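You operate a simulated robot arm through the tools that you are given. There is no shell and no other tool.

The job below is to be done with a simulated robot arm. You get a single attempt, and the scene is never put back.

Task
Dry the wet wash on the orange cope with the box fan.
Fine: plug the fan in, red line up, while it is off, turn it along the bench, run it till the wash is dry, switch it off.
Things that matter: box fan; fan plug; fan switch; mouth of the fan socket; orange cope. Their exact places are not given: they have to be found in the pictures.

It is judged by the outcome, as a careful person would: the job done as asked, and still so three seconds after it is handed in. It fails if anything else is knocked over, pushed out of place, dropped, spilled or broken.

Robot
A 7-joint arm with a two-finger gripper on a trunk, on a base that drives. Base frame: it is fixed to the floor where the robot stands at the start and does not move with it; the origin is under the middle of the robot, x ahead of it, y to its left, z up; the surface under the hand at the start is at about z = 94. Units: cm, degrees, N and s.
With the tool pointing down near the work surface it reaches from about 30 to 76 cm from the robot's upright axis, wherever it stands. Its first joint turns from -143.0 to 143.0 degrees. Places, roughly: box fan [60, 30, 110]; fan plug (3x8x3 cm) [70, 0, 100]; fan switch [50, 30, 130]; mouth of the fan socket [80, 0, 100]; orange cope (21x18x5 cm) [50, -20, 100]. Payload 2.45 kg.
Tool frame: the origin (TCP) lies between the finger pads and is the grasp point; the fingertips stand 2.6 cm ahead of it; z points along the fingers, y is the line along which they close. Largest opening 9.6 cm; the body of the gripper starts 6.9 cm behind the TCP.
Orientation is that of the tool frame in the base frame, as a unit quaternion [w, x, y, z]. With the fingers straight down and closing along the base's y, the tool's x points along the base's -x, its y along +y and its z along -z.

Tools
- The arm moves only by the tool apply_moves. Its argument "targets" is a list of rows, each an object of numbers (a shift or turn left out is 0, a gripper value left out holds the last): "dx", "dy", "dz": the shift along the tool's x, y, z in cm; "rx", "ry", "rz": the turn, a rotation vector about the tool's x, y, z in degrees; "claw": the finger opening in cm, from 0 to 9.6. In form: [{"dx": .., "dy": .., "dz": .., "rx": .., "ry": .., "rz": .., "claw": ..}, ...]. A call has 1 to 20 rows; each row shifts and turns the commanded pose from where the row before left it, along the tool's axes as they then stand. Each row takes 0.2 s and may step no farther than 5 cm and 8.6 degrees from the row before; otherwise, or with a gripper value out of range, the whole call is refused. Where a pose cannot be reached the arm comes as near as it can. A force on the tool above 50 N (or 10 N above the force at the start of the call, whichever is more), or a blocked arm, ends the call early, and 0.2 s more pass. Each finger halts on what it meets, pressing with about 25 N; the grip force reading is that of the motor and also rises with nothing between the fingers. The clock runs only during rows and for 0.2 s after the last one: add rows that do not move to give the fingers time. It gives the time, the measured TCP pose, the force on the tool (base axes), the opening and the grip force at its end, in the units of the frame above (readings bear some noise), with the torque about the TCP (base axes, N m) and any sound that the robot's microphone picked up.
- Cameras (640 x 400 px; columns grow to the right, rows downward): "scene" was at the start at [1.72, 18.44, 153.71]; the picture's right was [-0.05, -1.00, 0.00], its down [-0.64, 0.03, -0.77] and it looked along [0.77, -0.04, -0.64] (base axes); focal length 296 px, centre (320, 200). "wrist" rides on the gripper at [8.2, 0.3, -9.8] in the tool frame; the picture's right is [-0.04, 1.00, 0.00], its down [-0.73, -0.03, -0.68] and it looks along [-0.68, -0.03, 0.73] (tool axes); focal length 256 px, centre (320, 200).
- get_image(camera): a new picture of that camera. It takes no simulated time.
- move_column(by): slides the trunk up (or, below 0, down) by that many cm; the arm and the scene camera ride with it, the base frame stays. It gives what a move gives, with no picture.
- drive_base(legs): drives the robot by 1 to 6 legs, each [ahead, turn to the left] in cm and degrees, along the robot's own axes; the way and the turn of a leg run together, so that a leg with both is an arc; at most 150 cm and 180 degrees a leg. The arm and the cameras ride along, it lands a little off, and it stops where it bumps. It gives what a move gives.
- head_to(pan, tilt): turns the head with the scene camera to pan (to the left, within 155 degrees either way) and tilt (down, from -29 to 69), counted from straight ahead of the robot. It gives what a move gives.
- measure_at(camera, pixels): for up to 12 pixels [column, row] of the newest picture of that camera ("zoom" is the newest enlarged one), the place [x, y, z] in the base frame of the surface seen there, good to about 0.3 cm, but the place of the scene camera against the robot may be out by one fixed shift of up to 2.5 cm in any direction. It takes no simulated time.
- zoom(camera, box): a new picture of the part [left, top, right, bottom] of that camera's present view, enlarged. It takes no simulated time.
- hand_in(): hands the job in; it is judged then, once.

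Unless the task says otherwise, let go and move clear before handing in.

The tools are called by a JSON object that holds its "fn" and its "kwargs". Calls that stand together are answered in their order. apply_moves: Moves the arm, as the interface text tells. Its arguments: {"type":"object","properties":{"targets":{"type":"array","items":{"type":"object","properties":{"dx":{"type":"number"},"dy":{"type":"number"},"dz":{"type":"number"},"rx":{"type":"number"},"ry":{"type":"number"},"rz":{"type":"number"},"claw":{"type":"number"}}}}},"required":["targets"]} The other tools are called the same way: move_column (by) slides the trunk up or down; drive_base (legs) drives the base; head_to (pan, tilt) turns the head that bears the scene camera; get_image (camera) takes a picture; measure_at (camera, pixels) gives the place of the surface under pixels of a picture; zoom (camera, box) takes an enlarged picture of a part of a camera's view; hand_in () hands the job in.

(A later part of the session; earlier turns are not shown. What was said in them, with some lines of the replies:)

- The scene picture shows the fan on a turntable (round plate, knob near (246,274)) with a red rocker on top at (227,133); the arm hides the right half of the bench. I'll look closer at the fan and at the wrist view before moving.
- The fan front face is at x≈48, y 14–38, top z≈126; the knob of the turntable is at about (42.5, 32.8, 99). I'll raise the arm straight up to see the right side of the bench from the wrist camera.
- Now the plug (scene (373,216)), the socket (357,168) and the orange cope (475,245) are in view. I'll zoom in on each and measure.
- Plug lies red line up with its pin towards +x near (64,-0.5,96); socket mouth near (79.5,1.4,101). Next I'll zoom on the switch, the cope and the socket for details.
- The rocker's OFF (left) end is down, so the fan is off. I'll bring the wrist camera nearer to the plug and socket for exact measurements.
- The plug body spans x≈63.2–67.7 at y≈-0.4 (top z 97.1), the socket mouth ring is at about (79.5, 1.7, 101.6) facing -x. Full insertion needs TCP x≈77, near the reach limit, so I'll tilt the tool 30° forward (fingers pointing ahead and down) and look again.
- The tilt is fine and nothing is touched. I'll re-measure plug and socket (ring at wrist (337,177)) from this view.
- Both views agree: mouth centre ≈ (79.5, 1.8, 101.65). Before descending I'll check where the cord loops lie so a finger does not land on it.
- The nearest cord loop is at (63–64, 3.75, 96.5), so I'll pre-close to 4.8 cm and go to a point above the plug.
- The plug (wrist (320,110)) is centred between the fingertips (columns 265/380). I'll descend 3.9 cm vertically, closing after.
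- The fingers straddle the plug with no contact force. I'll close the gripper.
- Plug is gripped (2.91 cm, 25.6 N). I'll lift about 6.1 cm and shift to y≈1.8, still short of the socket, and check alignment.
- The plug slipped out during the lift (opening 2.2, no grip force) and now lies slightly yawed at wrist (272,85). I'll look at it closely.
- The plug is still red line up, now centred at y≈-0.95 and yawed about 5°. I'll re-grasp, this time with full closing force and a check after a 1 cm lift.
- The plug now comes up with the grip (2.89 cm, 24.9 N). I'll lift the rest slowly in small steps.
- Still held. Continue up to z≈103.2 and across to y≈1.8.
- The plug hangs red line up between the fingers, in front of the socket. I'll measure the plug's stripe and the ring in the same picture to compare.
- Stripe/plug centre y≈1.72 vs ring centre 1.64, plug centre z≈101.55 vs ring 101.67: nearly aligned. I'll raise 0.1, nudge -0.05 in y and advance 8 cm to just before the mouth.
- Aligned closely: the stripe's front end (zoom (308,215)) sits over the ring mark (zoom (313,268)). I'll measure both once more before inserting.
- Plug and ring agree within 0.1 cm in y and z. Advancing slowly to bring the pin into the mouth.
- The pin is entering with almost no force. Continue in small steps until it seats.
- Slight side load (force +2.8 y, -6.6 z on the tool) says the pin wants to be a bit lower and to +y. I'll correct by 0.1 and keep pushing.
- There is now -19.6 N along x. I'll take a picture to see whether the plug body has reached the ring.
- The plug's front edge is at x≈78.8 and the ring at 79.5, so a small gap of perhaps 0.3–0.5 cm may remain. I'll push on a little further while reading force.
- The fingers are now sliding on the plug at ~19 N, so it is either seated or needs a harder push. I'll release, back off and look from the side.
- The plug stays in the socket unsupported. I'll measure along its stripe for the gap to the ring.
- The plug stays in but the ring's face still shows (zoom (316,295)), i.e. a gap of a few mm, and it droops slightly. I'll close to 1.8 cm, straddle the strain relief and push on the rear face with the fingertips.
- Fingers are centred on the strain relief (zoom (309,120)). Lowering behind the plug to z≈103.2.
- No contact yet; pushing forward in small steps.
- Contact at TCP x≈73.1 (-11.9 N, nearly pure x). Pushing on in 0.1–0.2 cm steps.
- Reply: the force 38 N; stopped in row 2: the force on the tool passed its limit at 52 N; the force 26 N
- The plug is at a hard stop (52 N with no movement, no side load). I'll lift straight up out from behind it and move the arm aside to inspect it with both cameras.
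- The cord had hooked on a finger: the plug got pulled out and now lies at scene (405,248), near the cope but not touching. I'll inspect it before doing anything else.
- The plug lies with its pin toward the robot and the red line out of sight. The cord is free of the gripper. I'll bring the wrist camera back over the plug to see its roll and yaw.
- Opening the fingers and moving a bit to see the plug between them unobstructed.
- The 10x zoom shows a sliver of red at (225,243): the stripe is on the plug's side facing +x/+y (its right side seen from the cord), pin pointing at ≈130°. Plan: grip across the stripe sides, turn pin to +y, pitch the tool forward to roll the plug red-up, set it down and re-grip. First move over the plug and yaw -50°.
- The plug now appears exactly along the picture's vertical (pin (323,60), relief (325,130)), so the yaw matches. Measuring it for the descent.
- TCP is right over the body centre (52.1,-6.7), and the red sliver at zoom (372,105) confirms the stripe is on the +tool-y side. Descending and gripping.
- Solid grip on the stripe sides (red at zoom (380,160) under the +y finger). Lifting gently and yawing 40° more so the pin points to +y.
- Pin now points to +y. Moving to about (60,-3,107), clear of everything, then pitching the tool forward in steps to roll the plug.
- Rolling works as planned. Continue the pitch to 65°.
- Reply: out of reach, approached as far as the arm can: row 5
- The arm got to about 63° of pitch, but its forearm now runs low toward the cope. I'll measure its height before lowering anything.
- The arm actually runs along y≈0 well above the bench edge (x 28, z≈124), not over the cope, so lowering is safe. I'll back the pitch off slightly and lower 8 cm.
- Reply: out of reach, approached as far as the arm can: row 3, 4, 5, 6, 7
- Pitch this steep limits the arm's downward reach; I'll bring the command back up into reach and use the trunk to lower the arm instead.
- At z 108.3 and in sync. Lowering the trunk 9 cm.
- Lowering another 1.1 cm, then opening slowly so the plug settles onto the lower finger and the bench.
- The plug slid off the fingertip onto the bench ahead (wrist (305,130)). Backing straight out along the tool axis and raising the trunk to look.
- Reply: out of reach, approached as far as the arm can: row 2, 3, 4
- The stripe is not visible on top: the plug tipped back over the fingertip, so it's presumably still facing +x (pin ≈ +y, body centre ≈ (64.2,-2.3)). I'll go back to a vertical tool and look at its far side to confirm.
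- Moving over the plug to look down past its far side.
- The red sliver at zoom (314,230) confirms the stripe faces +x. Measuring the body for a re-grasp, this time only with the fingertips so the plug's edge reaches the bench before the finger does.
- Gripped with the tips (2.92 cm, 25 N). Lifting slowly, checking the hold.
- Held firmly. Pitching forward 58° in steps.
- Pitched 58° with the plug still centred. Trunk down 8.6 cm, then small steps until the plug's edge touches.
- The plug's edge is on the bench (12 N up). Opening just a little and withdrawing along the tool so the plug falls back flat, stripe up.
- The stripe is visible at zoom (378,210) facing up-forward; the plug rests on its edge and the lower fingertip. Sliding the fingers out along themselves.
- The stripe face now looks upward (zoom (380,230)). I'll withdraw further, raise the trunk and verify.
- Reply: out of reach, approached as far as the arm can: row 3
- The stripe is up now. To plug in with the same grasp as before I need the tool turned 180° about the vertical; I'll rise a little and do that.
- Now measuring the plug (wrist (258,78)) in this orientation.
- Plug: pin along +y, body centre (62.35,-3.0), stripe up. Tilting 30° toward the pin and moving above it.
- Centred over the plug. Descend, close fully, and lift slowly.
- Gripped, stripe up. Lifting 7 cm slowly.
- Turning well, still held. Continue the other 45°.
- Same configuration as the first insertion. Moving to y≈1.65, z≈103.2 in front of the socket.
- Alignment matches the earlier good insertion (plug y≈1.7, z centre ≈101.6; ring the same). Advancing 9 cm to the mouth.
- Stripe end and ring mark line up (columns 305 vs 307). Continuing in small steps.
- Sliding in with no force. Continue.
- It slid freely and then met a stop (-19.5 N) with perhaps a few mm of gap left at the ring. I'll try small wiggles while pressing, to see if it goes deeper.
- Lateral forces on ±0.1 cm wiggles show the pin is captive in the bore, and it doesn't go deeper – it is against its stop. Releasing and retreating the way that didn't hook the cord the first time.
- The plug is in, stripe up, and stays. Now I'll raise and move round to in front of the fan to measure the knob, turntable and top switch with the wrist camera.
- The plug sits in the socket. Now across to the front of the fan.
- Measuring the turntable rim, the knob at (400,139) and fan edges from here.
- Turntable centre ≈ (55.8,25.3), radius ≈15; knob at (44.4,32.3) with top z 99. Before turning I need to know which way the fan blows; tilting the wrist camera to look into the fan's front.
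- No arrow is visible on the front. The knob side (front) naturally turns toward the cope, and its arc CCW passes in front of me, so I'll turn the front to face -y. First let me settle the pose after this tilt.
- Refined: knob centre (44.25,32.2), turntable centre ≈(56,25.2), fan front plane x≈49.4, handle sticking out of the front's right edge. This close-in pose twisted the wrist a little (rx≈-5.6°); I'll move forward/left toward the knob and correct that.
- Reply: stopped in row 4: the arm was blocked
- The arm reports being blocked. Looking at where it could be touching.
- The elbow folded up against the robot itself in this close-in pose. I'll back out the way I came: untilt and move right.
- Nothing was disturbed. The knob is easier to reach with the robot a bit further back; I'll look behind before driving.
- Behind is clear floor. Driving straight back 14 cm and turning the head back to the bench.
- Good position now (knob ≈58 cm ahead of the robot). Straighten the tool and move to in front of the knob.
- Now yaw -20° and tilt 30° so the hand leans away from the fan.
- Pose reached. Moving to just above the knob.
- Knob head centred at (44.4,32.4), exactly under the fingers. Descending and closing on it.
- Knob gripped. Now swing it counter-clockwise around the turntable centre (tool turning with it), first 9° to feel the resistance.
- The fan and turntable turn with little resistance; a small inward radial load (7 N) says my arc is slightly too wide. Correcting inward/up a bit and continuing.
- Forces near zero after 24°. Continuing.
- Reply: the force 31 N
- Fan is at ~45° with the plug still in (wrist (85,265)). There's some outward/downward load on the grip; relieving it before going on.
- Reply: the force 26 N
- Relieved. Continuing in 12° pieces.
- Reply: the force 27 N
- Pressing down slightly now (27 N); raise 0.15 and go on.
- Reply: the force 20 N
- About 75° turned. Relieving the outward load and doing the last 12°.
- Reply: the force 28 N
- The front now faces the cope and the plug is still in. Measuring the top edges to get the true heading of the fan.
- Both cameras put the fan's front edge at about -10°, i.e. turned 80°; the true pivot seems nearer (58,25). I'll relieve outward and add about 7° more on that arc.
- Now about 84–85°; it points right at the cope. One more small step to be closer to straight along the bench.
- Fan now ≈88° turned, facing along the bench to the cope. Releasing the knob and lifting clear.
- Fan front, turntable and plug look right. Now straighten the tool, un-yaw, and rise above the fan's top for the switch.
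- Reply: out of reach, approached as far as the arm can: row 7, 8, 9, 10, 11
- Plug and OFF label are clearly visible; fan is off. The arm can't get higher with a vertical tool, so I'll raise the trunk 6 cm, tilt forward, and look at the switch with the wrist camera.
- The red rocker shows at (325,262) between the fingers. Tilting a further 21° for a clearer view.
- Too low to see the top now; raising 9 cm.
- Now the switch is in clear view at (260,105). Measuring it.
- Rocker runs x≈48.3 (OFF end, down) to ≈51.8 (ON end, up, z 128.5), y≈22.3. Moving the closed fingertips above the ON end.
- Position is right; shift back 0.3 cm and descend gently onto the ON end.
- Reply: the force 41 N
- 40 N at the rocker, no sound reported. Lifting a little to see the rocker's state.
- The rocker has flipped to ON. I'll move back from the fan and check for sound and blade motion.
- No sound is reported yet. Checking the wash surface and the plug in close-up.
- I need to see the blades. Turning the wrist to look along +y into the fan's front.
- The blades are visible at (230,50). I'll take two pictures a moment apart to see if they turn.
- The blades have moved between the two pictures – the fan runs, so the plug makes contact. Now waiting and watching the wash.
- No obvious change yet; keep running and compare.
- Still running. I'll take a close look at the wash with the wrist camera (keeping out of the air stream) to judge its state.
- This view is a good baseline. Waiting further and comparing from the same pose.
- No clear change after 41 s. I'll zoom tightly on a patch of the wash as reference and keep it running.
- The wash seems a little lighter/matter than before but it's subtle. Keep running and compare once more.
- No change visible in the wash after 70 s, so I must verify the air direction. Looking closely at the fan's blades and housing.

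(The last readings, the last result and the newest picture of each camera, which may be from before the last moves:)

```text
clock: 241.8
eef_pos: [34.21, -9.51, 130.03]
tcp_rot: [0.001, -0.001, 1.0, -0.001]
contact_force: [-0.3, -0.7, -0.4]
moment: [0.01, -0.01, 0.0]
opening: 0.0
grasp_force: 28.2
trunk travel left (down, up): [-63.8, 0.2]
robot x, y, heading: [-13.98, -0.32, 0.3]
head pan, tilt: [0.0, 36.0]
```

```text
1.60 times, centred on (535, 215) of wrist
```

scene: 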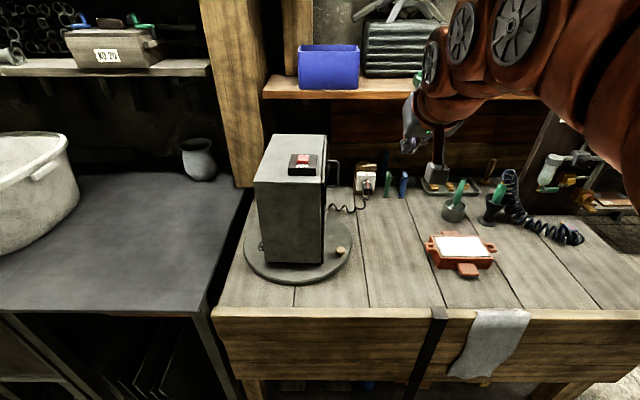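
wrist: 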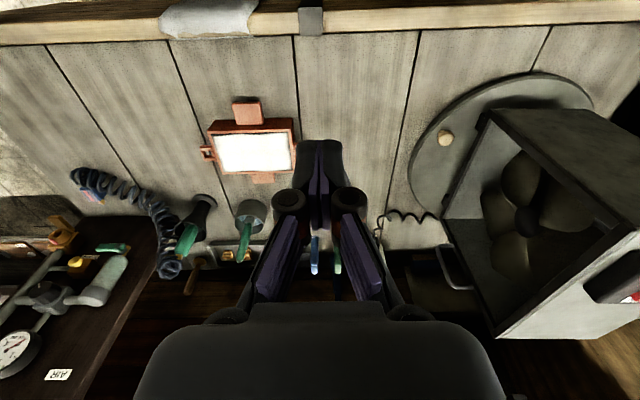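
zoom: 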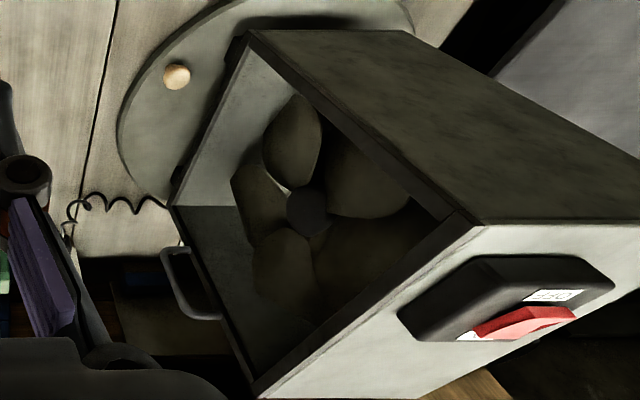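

The fan runs steadily with the open mouth toward the cope. Taking the same 4x view of the wash as at 199 s and 211 s to compare.

{"fn": "zoom", "kwargs": {"camera": "wrist", "box": [160, 90, 290, 190]}}

{"fn": "zoom", "kwargs": {"camera": "scene", "box": [420, 230, 500, 265]}}

{"fn": "get_image", "kwargs": {"camera": "scene"}}

```text
4.00 times, centred on (225, 140) of wrist
```

zoom: 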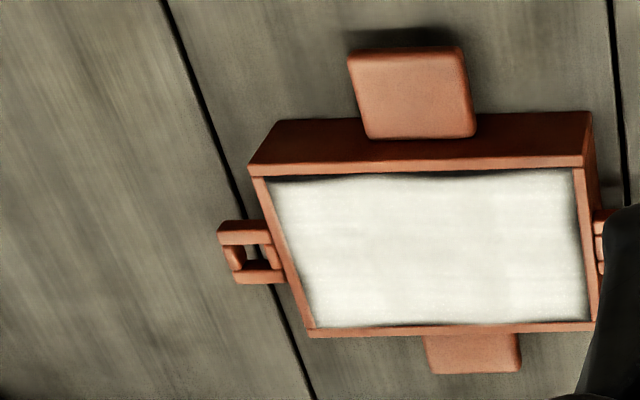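

```text
8.00 times, centred on (460, 248) of scene
```

zoom: 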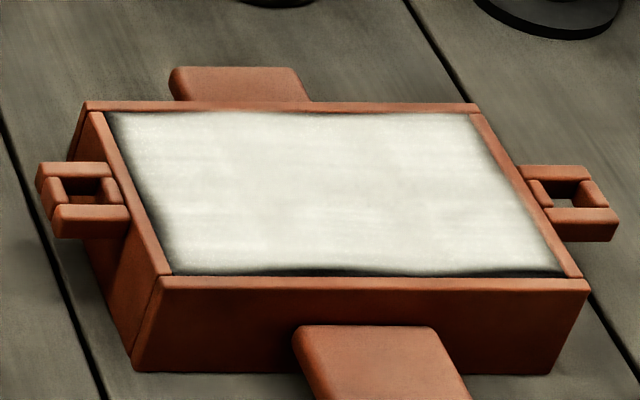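

```text
taken
```

scene: 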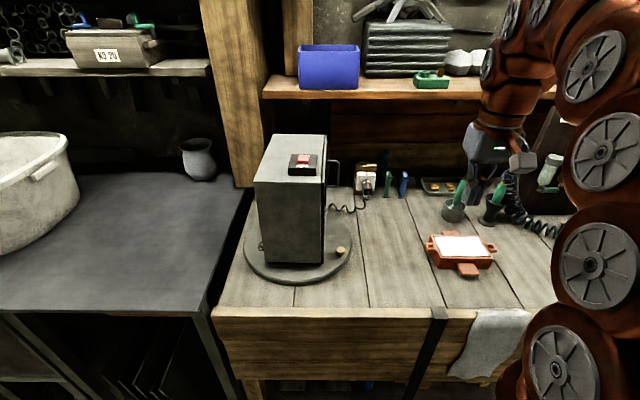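

Still ambiguous; running longer does no harm, so I'll let it run on and check again.

{"fn": "apply_moves", "kwargs": {"targets": [{}, {}, {}, {}, {}, {}, {}, {}, {}, {}, {}, {}, {}, {}, {}, {}, {}, {}, {}, {}]}}

{"fn": "apply_moves", "kwargs": {"targets": [{}, {}, {}, {}, {}, {}, {}, {}, {}, {}, {}, {}, {}, {}, {}, {}, {}, {}, {}, {}]}}

{"fn": "apply_moves", "kwargs": {"targets": [{}, {}, {}, {}, {}, {}, {}, {}, {}, {}, {}, {}, {}, {}, {}, {}, {}, {}, {}, {}]}}

{"fn": "apply_moves", "kwargs": {"targets": [{}, {}, {}, {}, {}, {}, {}, {}, {}, {}, {}, {}, {}, {}, {}, {}, {}, {}, {}, {}]}}

{"fn": "apply_moves", "kwargs": {"targets": [{}, {}, {}, {}, {}, {}, {}, {}, {}, {}, {}, {}, {}, {}, {}, {}, {}, {}, {}, {}]}}

{"fn": "zoom", "kwargs": {"camera": "wrist", "box": [160, 90, 290, 190]}}

{"fn": "zoom", "kwargs": {"camera": "scene", "box": [420, 230, 500, 265]}}

```text
clock: 246.0
eef_pos: [34.19, -9.65, 130.07]
tcp_rot: [0.0, 0.0, 1.0, 0.0]
contact_force: [0.0, 0.2, 0.0]
moment: [-0.05, -0.01, 0.02]
opening: 0.02
grasp_force: 29.2
trunk travel left (down, up): [-63.8, 0.2]
robot x, y, heading: [-14.41, -0.12, 0.3]
head pan, tilt: [0.0, 36.0]
```

```text
clock: 250.2
eef_pos: [34.22, -9.52, 130.05]
tcp_rot: [0.0, -0.001, 1.0, -0.002]
contact_force: [0.2, -0.1, 0.7]
moment: [-0.04, 0.0, -0.01]
opening: 0.0
grasp_force: 28.9
trunk travel left (down, up): [-63.8, 0.2]
robot x, y, heading: [-14.21, 0.07, 0.1]
head pan, tilt: [0.0, 36.0]
```

```text
clock: 254.4
eef_pos: [34.21, -9.57, 130.05]
tcp_rot: [0.0, 0.0, 1.0, -0.001]
contact_force: [-0.5, -0.1, 0.7]
moment: [-0.02, 0.01, 0.0]
opening: 0.02
grasp_force: 27.9
trunk travel left (down, up): [-63.8, 0.2]
robot x, y, heading: [-13.66, 0.15, 0.2]
head pan, tilt: [0.0, 36.0]
```

```text
clock: 258.6
eef_pos: [34.14, -9.46, 130.06]
tcp_rot: [0.0, -0.001, 1.0, 0.0]
contact_force: [0.3, -0.2, 0.3]
moment: [-0.01, -0.03, 0.0]
opening: 0.0
grasp_force: 28.6
trunk travel left (down, up): [-63.8, 0.2]
robot x, y, heading: [-14.24, 0.18, 0.0]
head pan, tilt: [0.0, 36.0]
```

```text
clock: 262.8
eef_pos: [34.25, -9.52, 129.9]
tcp_rot: [0.0, -0.001, 1.0, -0.001]
contact_force: [-1.1, 0.0, -0.1]
moment: [0.01, -0.01, 0.02]
opening: 0.0
grasp_force: 28.2
trunk travel left (down, up): [-63.8, 0.2]
robot x, y, heading: [-14.27, -0.09, 0.2]
head pan, tilt: [0.0, 36.0]
```

```text
4.00 times, centred on (225, 140) of wrist
```

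zoom: 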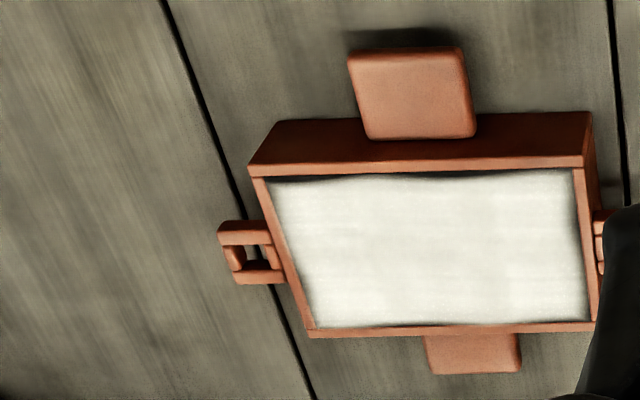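

```text
8.00 times, centred on (460, 248) of scene
```

zoom: 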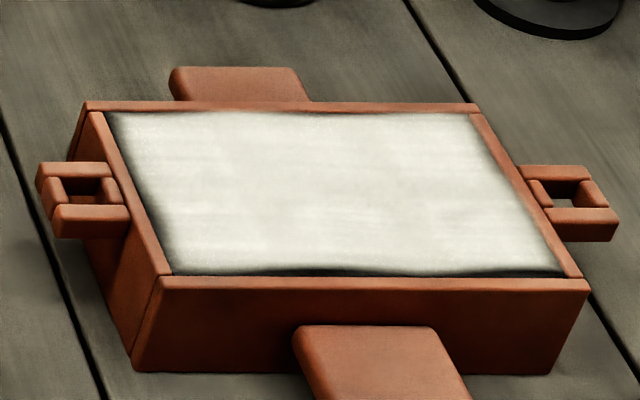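

Let me gauge where the blades sit inside the box (near front or back), which hints at the intake/outlet sides.

{"fn": "get_image", "kwargs": {"camera": "wrist"}}

{"fn": "measure_at", "kwargs": {"camera": "wrist", "pixels": [[527, 220], [510, 180], [490, 225], [540, 180], [500, 250], [470, 190], [460, 225], [492, 112], [590, 235], [520, 330], [455, 270], [442, 218]]}}

```text
taken
```

wrist: 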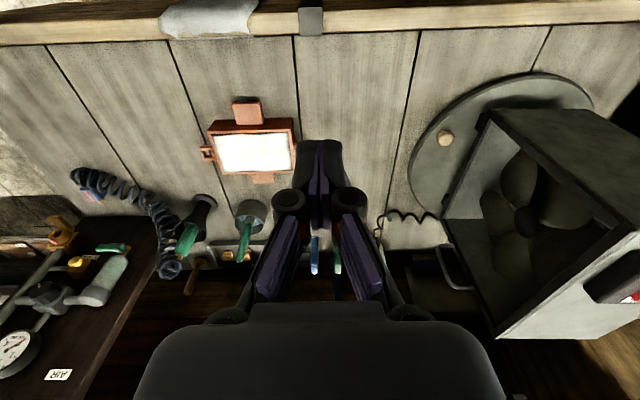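

```text
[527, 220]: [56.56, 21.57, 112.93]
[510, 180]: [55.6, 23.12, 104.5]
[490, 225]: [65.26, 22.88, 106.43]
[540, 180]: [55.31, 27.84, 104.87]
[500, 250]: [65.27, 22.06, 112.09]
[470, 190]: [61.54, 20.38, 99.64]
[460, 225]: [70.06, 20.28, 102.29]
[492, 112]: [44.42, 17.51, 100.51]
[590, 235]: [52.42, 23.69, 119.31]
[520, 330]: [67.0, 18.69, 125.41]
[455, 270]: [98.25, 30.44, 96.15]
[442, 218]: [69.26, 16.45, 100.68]
```

The pictures of 211, 241 and 263 s are identical to each other while the earlier ones (≤199 s) were a touch cooler, so the wash has settled to its dry look, with 50 s of margin. Now to switch off: tilt the tool again and go up in front of the switch.

{"fn": "apply_moves", "kwargs": {"targets": [{"ry": -7}, {"ry": -7}, {"ry": -7, "dz": -2, "dx": -1}, {"ry": -7, "dz": -2, "dx": -1}, {"ry": -7, "dz": -2, "dx": -1.5}, {"ry": -7, "dz": -2, "dx": -1.5}, {"dy": 4}, {"dy": 4}, {"dy": 4}, {"dy": 4}, {"dy": 4}, {"dy": 4}, {"dy": 4}, {"dy": 4}, {}, {}]}}

{"fn": "get_image", "kwargs": {"camera": "wrist"}}

```text
clock: 266.2
eef_pos: [35.27, 22.23, 139.31]
tcp_rot: [0.358, -0.001, 0.934, -0.001]
contact_force: [0.9, 0.2, 0.5]
moment: [0.01, -0.03, 0.0]
opening: 0.0
grasp_force: 28.4
trunk travel left (down, up): [-63.8, 0.2]
robot x, y, heading: [-14.38, 0.07, 0.3]
head pan, tilt: [0.0, 36.0]
```

```text
taken
```

wrist: 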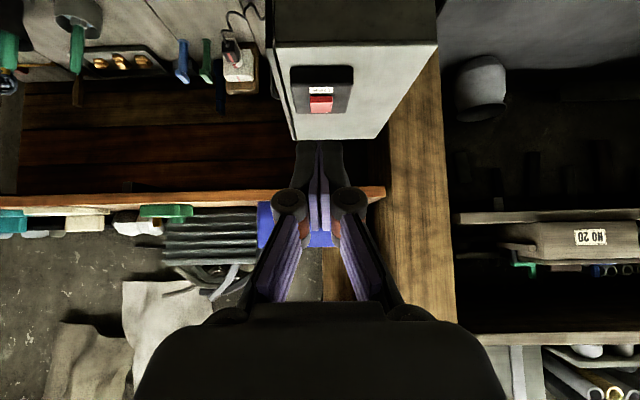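

{"fn": "zoom", "kwargs": {"camera": "wrist", "box": [280, 55, 370, 125]}}

{"fn": "measure_at", "kwargs": {"camera": "wrist", "pixels": [[321, 91], [321, 96], [321, 99], [321, 103], [321, 107], [321, 111], [310, 103], [332, 103]]}}

```text
5.71 times, centred on (325, 90) of wrist
```

zoom: 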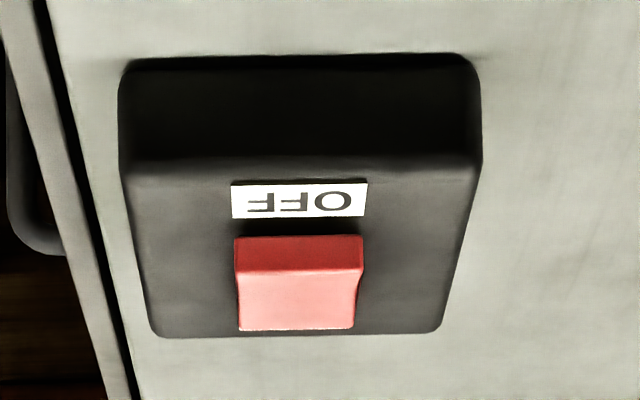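

```text
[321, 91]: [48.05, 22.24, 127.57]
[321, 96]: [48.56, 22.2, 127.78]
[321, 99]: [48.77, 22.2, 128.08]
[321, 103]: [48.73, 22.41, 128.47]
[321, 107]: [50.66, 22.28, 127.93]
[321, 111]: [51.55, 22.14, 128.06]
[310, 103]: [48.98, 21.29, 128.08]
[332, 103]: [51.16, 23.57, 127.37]
```

OFF end is raised at x≈48.8, z≈128.4. Moving above it and pressing gently.

{"fn": "apply_moves", "kwargs": {"targets": [{"dx": -1.086, "dz": 2.67}, {"dx": -1.086, "dz": 2.67}, {"dx": -1.086, "dz": 2.67}, {"dx": -1.086, "dz": 2.67}, {"dx": -1.086, "dz": 2.67}, {}, {"dx": 0.67, "dz": 0.743}, {"dx": 0.4, "dz": 0.44}, {}]}}

{"fn": "apply_moves", "kwargs": {"targets": [{"dx": 0.2, "dz": 0.22}, {"dx": 0.2, "dz": 0.22}, {}]}}

{"fn": "get_image", "kwargs": {"camera": "wrist"}}

```text
clock: 268.2
eef_pos: [48.29, 22.3, 131.35]
tcp_rot: [0.358, -0.002, 0.934, -0.001]
contact_force: [0.0, -0.5, 0.5]
moment: [0.0, 0.0, 0.02]
opening: 0.0
grasp_force: 28.8
trunk travel left (down, up): [-63.8, 0.2]
robot x, y, heading: [-14.23, 0.05, 0.2]
head pan, tilt: [0.0, 36.0]
```

```text
clock: 269.0
eef_pos: [48.36, 22.47, 130.72]
tcp_rot: [0.358, -0.002, 0.934, -0.001]
contact_force: [0.3, 0.2, -0.7]
moment: [0.01, 0.0, 0.0]
opening: 0.0
grasp_force: 28.6
trunk travel left (down, up): [-63.8, 0.2]
robot x, y, heading: [-14.05, 0.14, 0.2]
head pan, tilt: [0.0, 36.0]
```

```text
taken
```

wrist: 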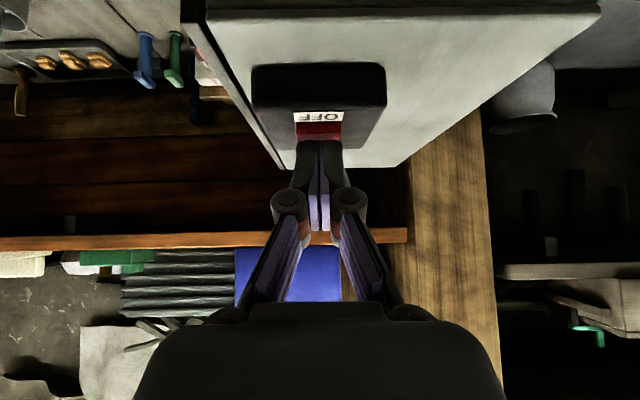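

No contact yet; pressing down further in small steps.

{"fn": "apply_moves", "kwargs": {"targets": [{"dx": 0.2, "dz": 0.22}, {"dx": 0.13, "dz": 0.15}, {}]}}

{"fn": "apply_moves", "kwargs": {"targets": [{"dx": 0.13, "dz": 0.15}, {"dx": 0.13, "dz": 0.15}, {}]}}

{"fn": "get_image", "kwargs": {"camera": "wrist"}}

```text
clock: 269.8
eef_pos: [48.3, 22.42, 130.66]
tcp_rot: [0.363, -0.002, 0.932, 0.0]
contact_force: [10.8, 2.7, 35.6]
moment: [0.08, -0.57, 0.03]
opening: 0.63
grasp_force: 28.7
trunk travel left (down, up): [-63.8, 0.2]
robot x, y, heading: [-14.08, 0.13, -0.1]
head pan, tilt: [0.0, 36.0]
```

```text
clock: 270.2
eef_pos: [48.43, 22.4, 130.73]
tcp_rot: [0.366, -0.003, 0.931, 0.002]
contact_force: [-0.8, -1.3, 10.9]
moment: [-0.09, -0.01, 0.0]
opening: 0.61
grasp_force: 28.3
trunk travel left (down, up): [-63.8, 0.2]
robot x, y, heading: [-14.59, -0.22, 0.2]
head pan, tilt: [0.0, 36.0]
stopped in row 2: the force on the tool passed its limit at 53 N (the readings are from after the stop); the commanded pose is now the measured one
```

```text
taken
```

wrist: 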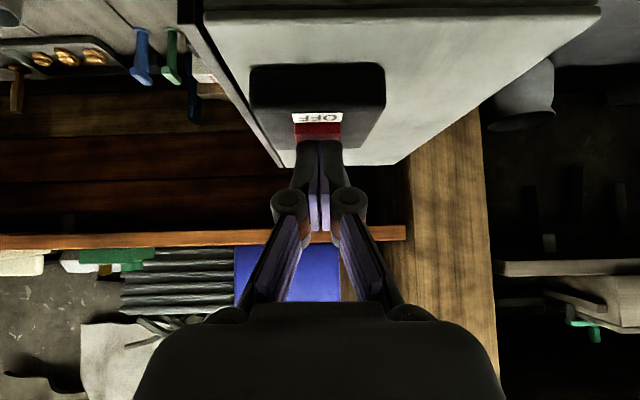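

Lifting to see whether the rocker flipped.

{"fn": "apply_moves", "kwargs": {"targets": [{"dx": -0.7, "dz": -0.8}, {"dx": -1.3, "dz": -1.5}, {"dx": -1.3, "dz": -1.5}, {}, {}]}}

{"fn": "get_image", "kwargs": {"camera": "wrist"}}

{"fn": "zoom", "kwargs": {"camera": "wrist", "box": [250, 0, 400, 130]}}

```text
clock: 271.4
eef_pos: [48.42, 22.47, 135.74]
tcp_rot: [0.363, -0.002, 0.932, 0.001]
contact_force: [-0.1, -0.2, -0.6]
moment: [0.0, -0.03, -0.01]
opening: 0.0
grasp_force: 28.0
trunk travel left (down, up): [-63.8, 0.2]
robot x, y, heading: [-14.01, 0.0, 0.3]
head pan, tilt: [0.0, 36.0]
```

```text
taken
```

wrist: 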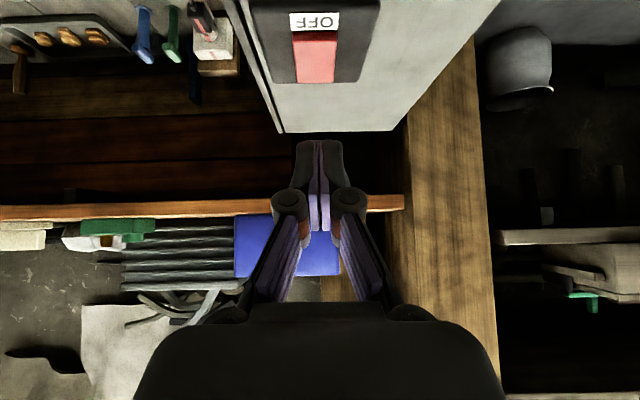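

```text
3.08 times, centred on (325, 65) of wrist
```

zoom: 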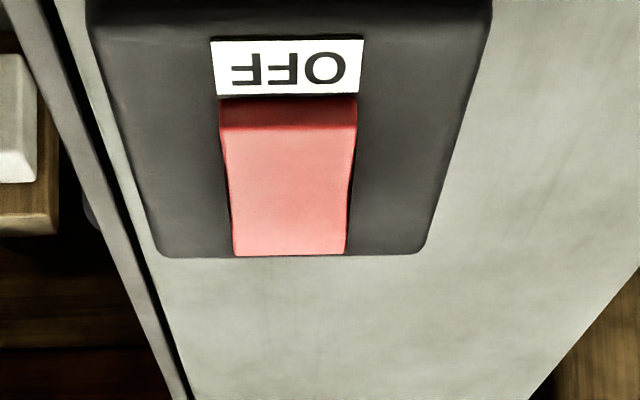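

The rocker is back to OFF (OFF label fully clear, far end raised). Backing away and checking the blades, plug, fan heading and cope.

{"fn": "apply_moves", "kwargs": {"targets": [{"dx": 2.6, "dz": -3.5}, {"dx": 2.6, "dz": -3.5}, {"dx": 2.6, "dz": -2.5}, {"dy": -4}, {"dy": -4}, {"dy": -4}, {"dy": -4}, {"dy": -4}, {"dy": -4, "ry": 7}, {"dy": -4, "ry": 7}, {"ry": 7, "dz": 2, "dx": 1}, {"ry": 7, "dz": 2, "dx": 1}, {"ry": 7, "dz": 2}, {"ry": 7, "dz": 2}, {}]}}

{"fn": "get_image", "kwargs": {"camera": "wrist"}}

{"fn": "get_image", "kwargs": {"camera": "scene"}}

{"fn": "zoom", "kwargs": {"camera": "scene", "box": [240, 120, 400, 290]}}

```text
clock: 274.6
eef_pos: [37.0, -5.55, 128.88]
tcp_rot: [0.004, -0.003, 1.0, 0.001]
contact_force: [0.6, 1.3, 0.6]
moment: [-0.01, 0.05, -0.02]
opening: 0.0
grasp_force: 28.4
trunk travel left (down, up): [-63.8, 0.2]
robot x, y, heading: [-14.29, -0.11, 0.1]
head pan, tilt: [0.0, 36.0]
```

```text
taken
```

wrist: 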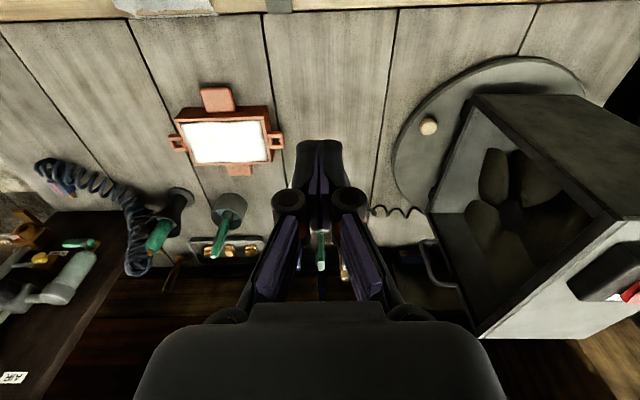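

```text
taken
```

scene: 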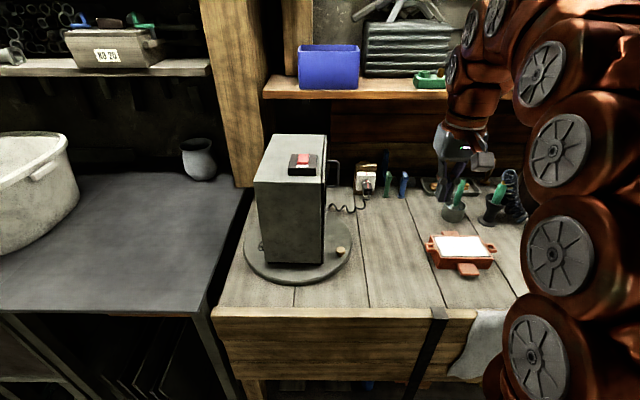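

```text
2.35 times, centred on (320, 205) of scene
```

zoom: 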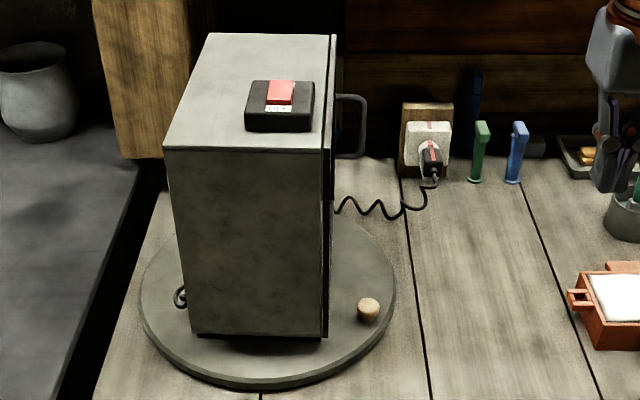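

Plug in, fan facing the cope, switch at OFF. Confirming that the blades have stopped.

{"fn": "zoom", "kwargs": {"camera": "wrist", "box": [410, 80, 640, 340]}}

{"fn": "apply_moves", "kwargs": {"targets": [{}, {}]}}

{"fn": "zoom", "kwargs": {"camera": "wrist", "box": [410, 80, 640, 340]}}

{"fn": "zoom", "kwargs": {"camera": "wrist", "box": [150, 70, 300, 190]}}

```text
1.54 times, centred on (525, 210) of wrist
```

zoom: 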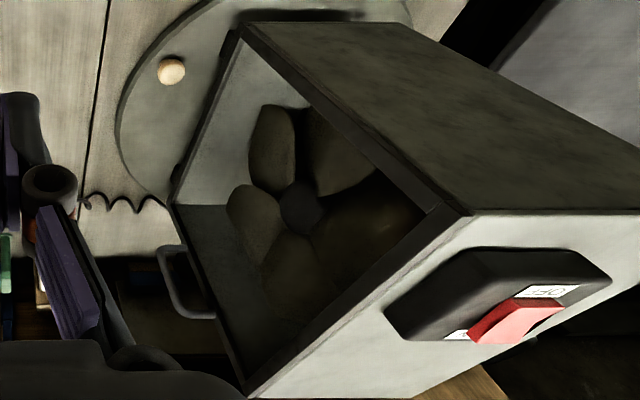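

```text
clock: 275.2
eef_pos: [36.9, -5.5, 128.84]
tcp_rot: [0.006, -0.003, 1.0, 0.001]
contact_force: [-0.1, -0.4, 0.2]
moment: [-0.01, -0.04, -0.02]
opening: 0.01
grasp_force: 28.8
trunk travel left (down, up): [-63.8, 0.2]
robot x, y, heading: [-14.53, 0.23, 0.2]
head pan, tilt: [0.0, 36.0]
```

```text
1.54 times, centred on (525, 210) of wrist
```

zoom: 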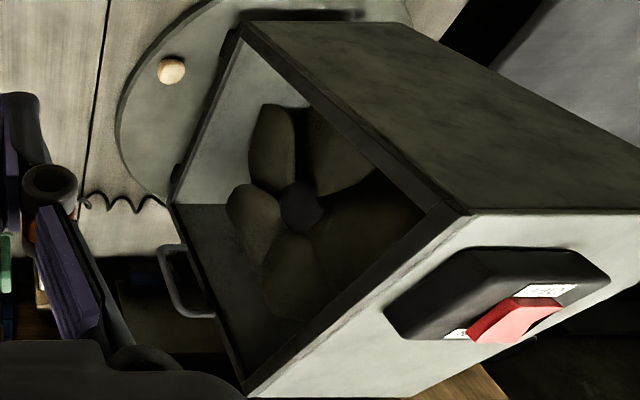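

```text
3.33 times, centred on (225, 130) of wrist
```

zoom: 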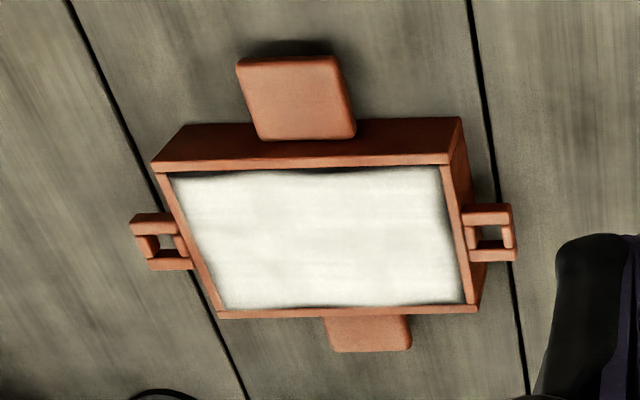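

Blades are still: the fan is off. One closer look at the wash for any remaining wet sheen.

{"fn": "apply_moves", "kwargs": {"targets": [{"dy": -4, "dz": 3}, {"dy": -4, "dz": 3}, {"dy": -4, "dz": 3}, {"dy": -2, "dz": 3}, {"dz": 2}, {}]}}

{"fn": "get_image", "kwargs": {"camera": "wrist"}}

{"fn": "zoom", "kwargs": {"camera": "wrist", "box": [180, 120, 460, 300]}}

```text
clock: 276.6
eef_pos: [37.09, -19.74, 115.16]
tcp_rot: [0.005, -0.003, 1.0, 0.0]
contact_force: [0.0, 0.1, -0.4]
moment: [0.01, 0.01, 0.01]
opening: 0.01
grasp_force: 27.7
trunk travel left (down, up): [-63.8, 0.2]
robot x, y, heading: [-14.08, -0.48, 0.4]
head pan, tilt: [0.0, 36.0]
```

```text
taken
```

wrist: 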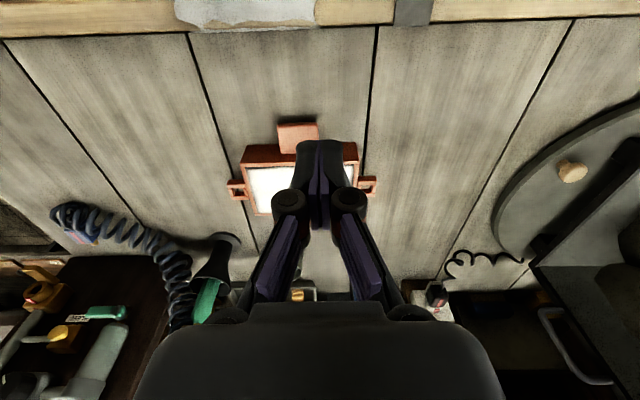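

```text
2.22 times, centred on (320, 210) of wrist
```

zoom: 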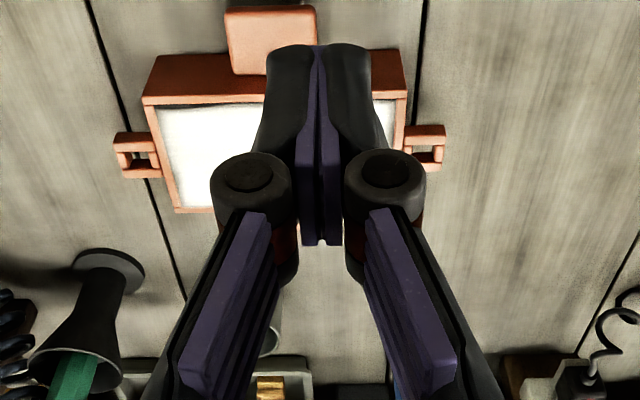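

{"fn": "apply_moves", "kwargs": {"targets": [{"claw": 9.6}, {}, {}, {}, {}, {}]}}

{"fn": "zoom", "kwargs": {"camera": "wrist", "box": [230, 110, 400, 230]}}

{"fn": "measure_at", "kwargs": {"camera": "wrist", "pixels": [[300, 180], [255, 180], [295, 135], [345, 185]]}}

```text
clock: 278.0
eef_pos: [37.09, -19.8, 115.0]
tcp_rot: [0.005, -0.002, 1.0, 0.0]
contact_force: [-1.1, -0.1, 0.1]
moment: [0.01, -0.01, 0.01]
opening: 9.6
grasp_force: 0.1
trunk travel left (down, up): [-63.8, 0.2]
robot x, y, heading: [-13.8, 0.15, -0.0]
head pan, tilt: [0.0, 36.0]
```

```text
3.33 times, centred on (315, 170) of wrist
```

zoom: 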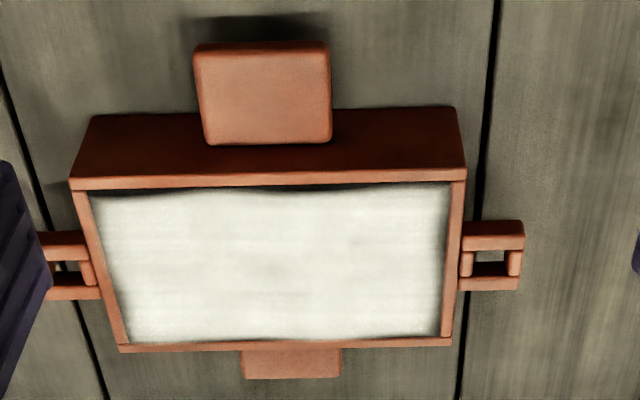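

```text
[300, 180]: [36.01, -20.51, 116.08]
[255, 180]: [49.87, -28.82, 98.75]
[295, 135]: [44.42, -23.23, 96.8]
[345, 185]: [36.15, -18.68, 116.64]
```

The wash looks matte and even. For a true before/after comparison I'll return to the exact start pose and look from the same grazing angle as in the very first wrist picture.

{"fn": "apply_moves", "kwargs": {"targets": [{"dy": 4}, {"dy": 4}, {"dy": 4}, {"dy": 4}, {"dy": 4}, {"dy": 4}, {"dy": 3.4, "dx": -1.3}, {"dx": -1.3, "dz": 3}, {"dz": 4}, {"dz": 4}, {"dz": 4.1}, {}, {}]}}

{"fn": "get_image", "kwargs": {"camera": "wrist"}}

{"fn": "zoom", "kwargs": {"camera": "wrist", "box": [0, 180, 320, 400]}}

```text
clock: 280.8
eef_pos: [39.8, 7.69, 99.99]
tcp_rot: [0.005, -0.002, 1.0, 0.0]
contact_force: [0.7, -0.2, 0.5]
moment: [-0.01, 0.01, -0.01]
opening: 9.6
grasp_force: 0.0
trunk travel left (down, up): [-63.8, 0.2]
robot x, y, heading: [-14.09, -0.28, 0.4]
head pan, tilt: [0.0, 36.0]
```

```text
taken
```

wrist: 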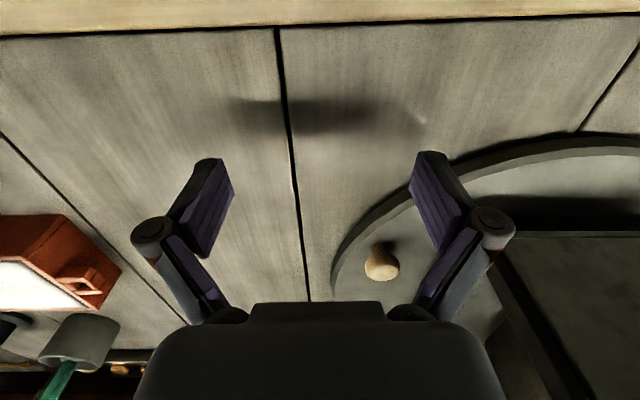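

```text
1.82 times, centred on (160, 290) of wrist
```

zoom: 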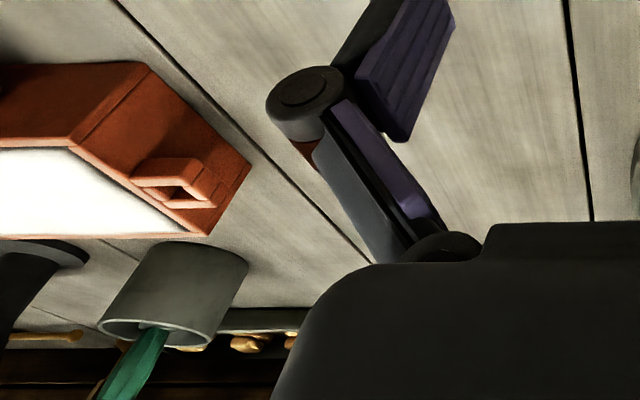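

From the same angle as at t=0 the frame's orange reflection along the wash's edge is gone and the edge is now a crisp matte line, so the wash changed from wet to dry. Raising the arm clear and doing a last check of the plug.

{"fn": "apply_moves", "kwargs": {"targets": [{"dz": -4, "dx": 1}, {"dz": -4, "dx": 1}, {"dz": -4, "dx": 1}, {"dz": -4, "dx": 1}, {}]}}

{"fn": "get_image", "kwargs": {"camera": "scene"}}

{"fn": "zoom", "kwargs": {"camera": "scene", "box": [335, 150, 395, 220]}}

```text
clock: 282.0
eef_pos: [35.59, 7.85, 116.2]
tcp_rot: [0.005, -0.003, 1.0, 0.0]
contact_force: [-0.2, -0.1, 0.2]
moment: [0.06, -0.01, 0.02]
opening: 9.6
grasp_force: 0.1
trunk travel left (down, up): [-63.8, 0.2]
robot x, y, heading: [-14.17, -0.11, 0.4]
head pan, tilt: [0.0, 36.0]
```

```text
taken
```

scene: 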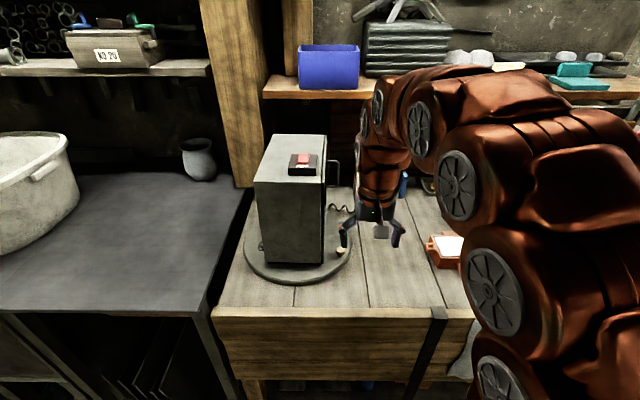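

```text
5.71 times, centred on (365, 185) of scene
```

zoom: 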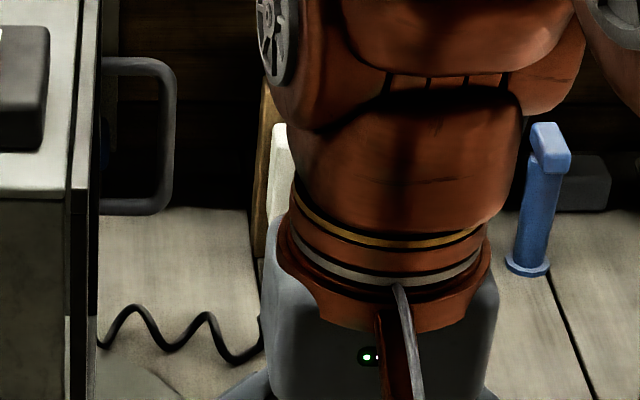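

All is as wanted: plug in with stripe up (seen in the socket at 276 s, nothing touched since), fan turned along the bench toward the cope, run, and switched off; the arm is clear of everything. Handing in.

{"fn": "hand_in", "kwargs": {}}

```text
The job is handed in.
```

I plugged the fan in with the red line up while it was off. I then turned it to face along the bench at the cope, ran it for about 99 seconds and switched it off. I handed the job in with the arm clear of everything. The weak point is whether the wash is fully dry.

- **Dryness:** The wash changed very little in the pictures, so I could not see it dry directly. It looked the same from about 211 s until I switched the fan off at 270 s. From the starting camera angle, an orange reflection along its edge had gone. I took that as dry, but it is a judgement.
- **Air direction:** I assumed the fan blows from its open front. I found no arrow or other mark to confirm that, and nothing in the scene showed which way the air moved.
- **Plug:** On the first try I pulled the plug out by snagging its cord on a finger, and it landed on its side. I picked it up, turned it red line up again and reinserted it. There may still be a few millimetres between the plug and the socket ring, but the blades turned when I switched on.
- **Fan:** It sits about 88° from where it started, within about 4° of pointing straight at the cope. The rocker is on OFF and the blades had stopped.
- **Other objects:** I saw nothing else moved or knocked over. The robot itself now stands about 14 cm further back than at the start.
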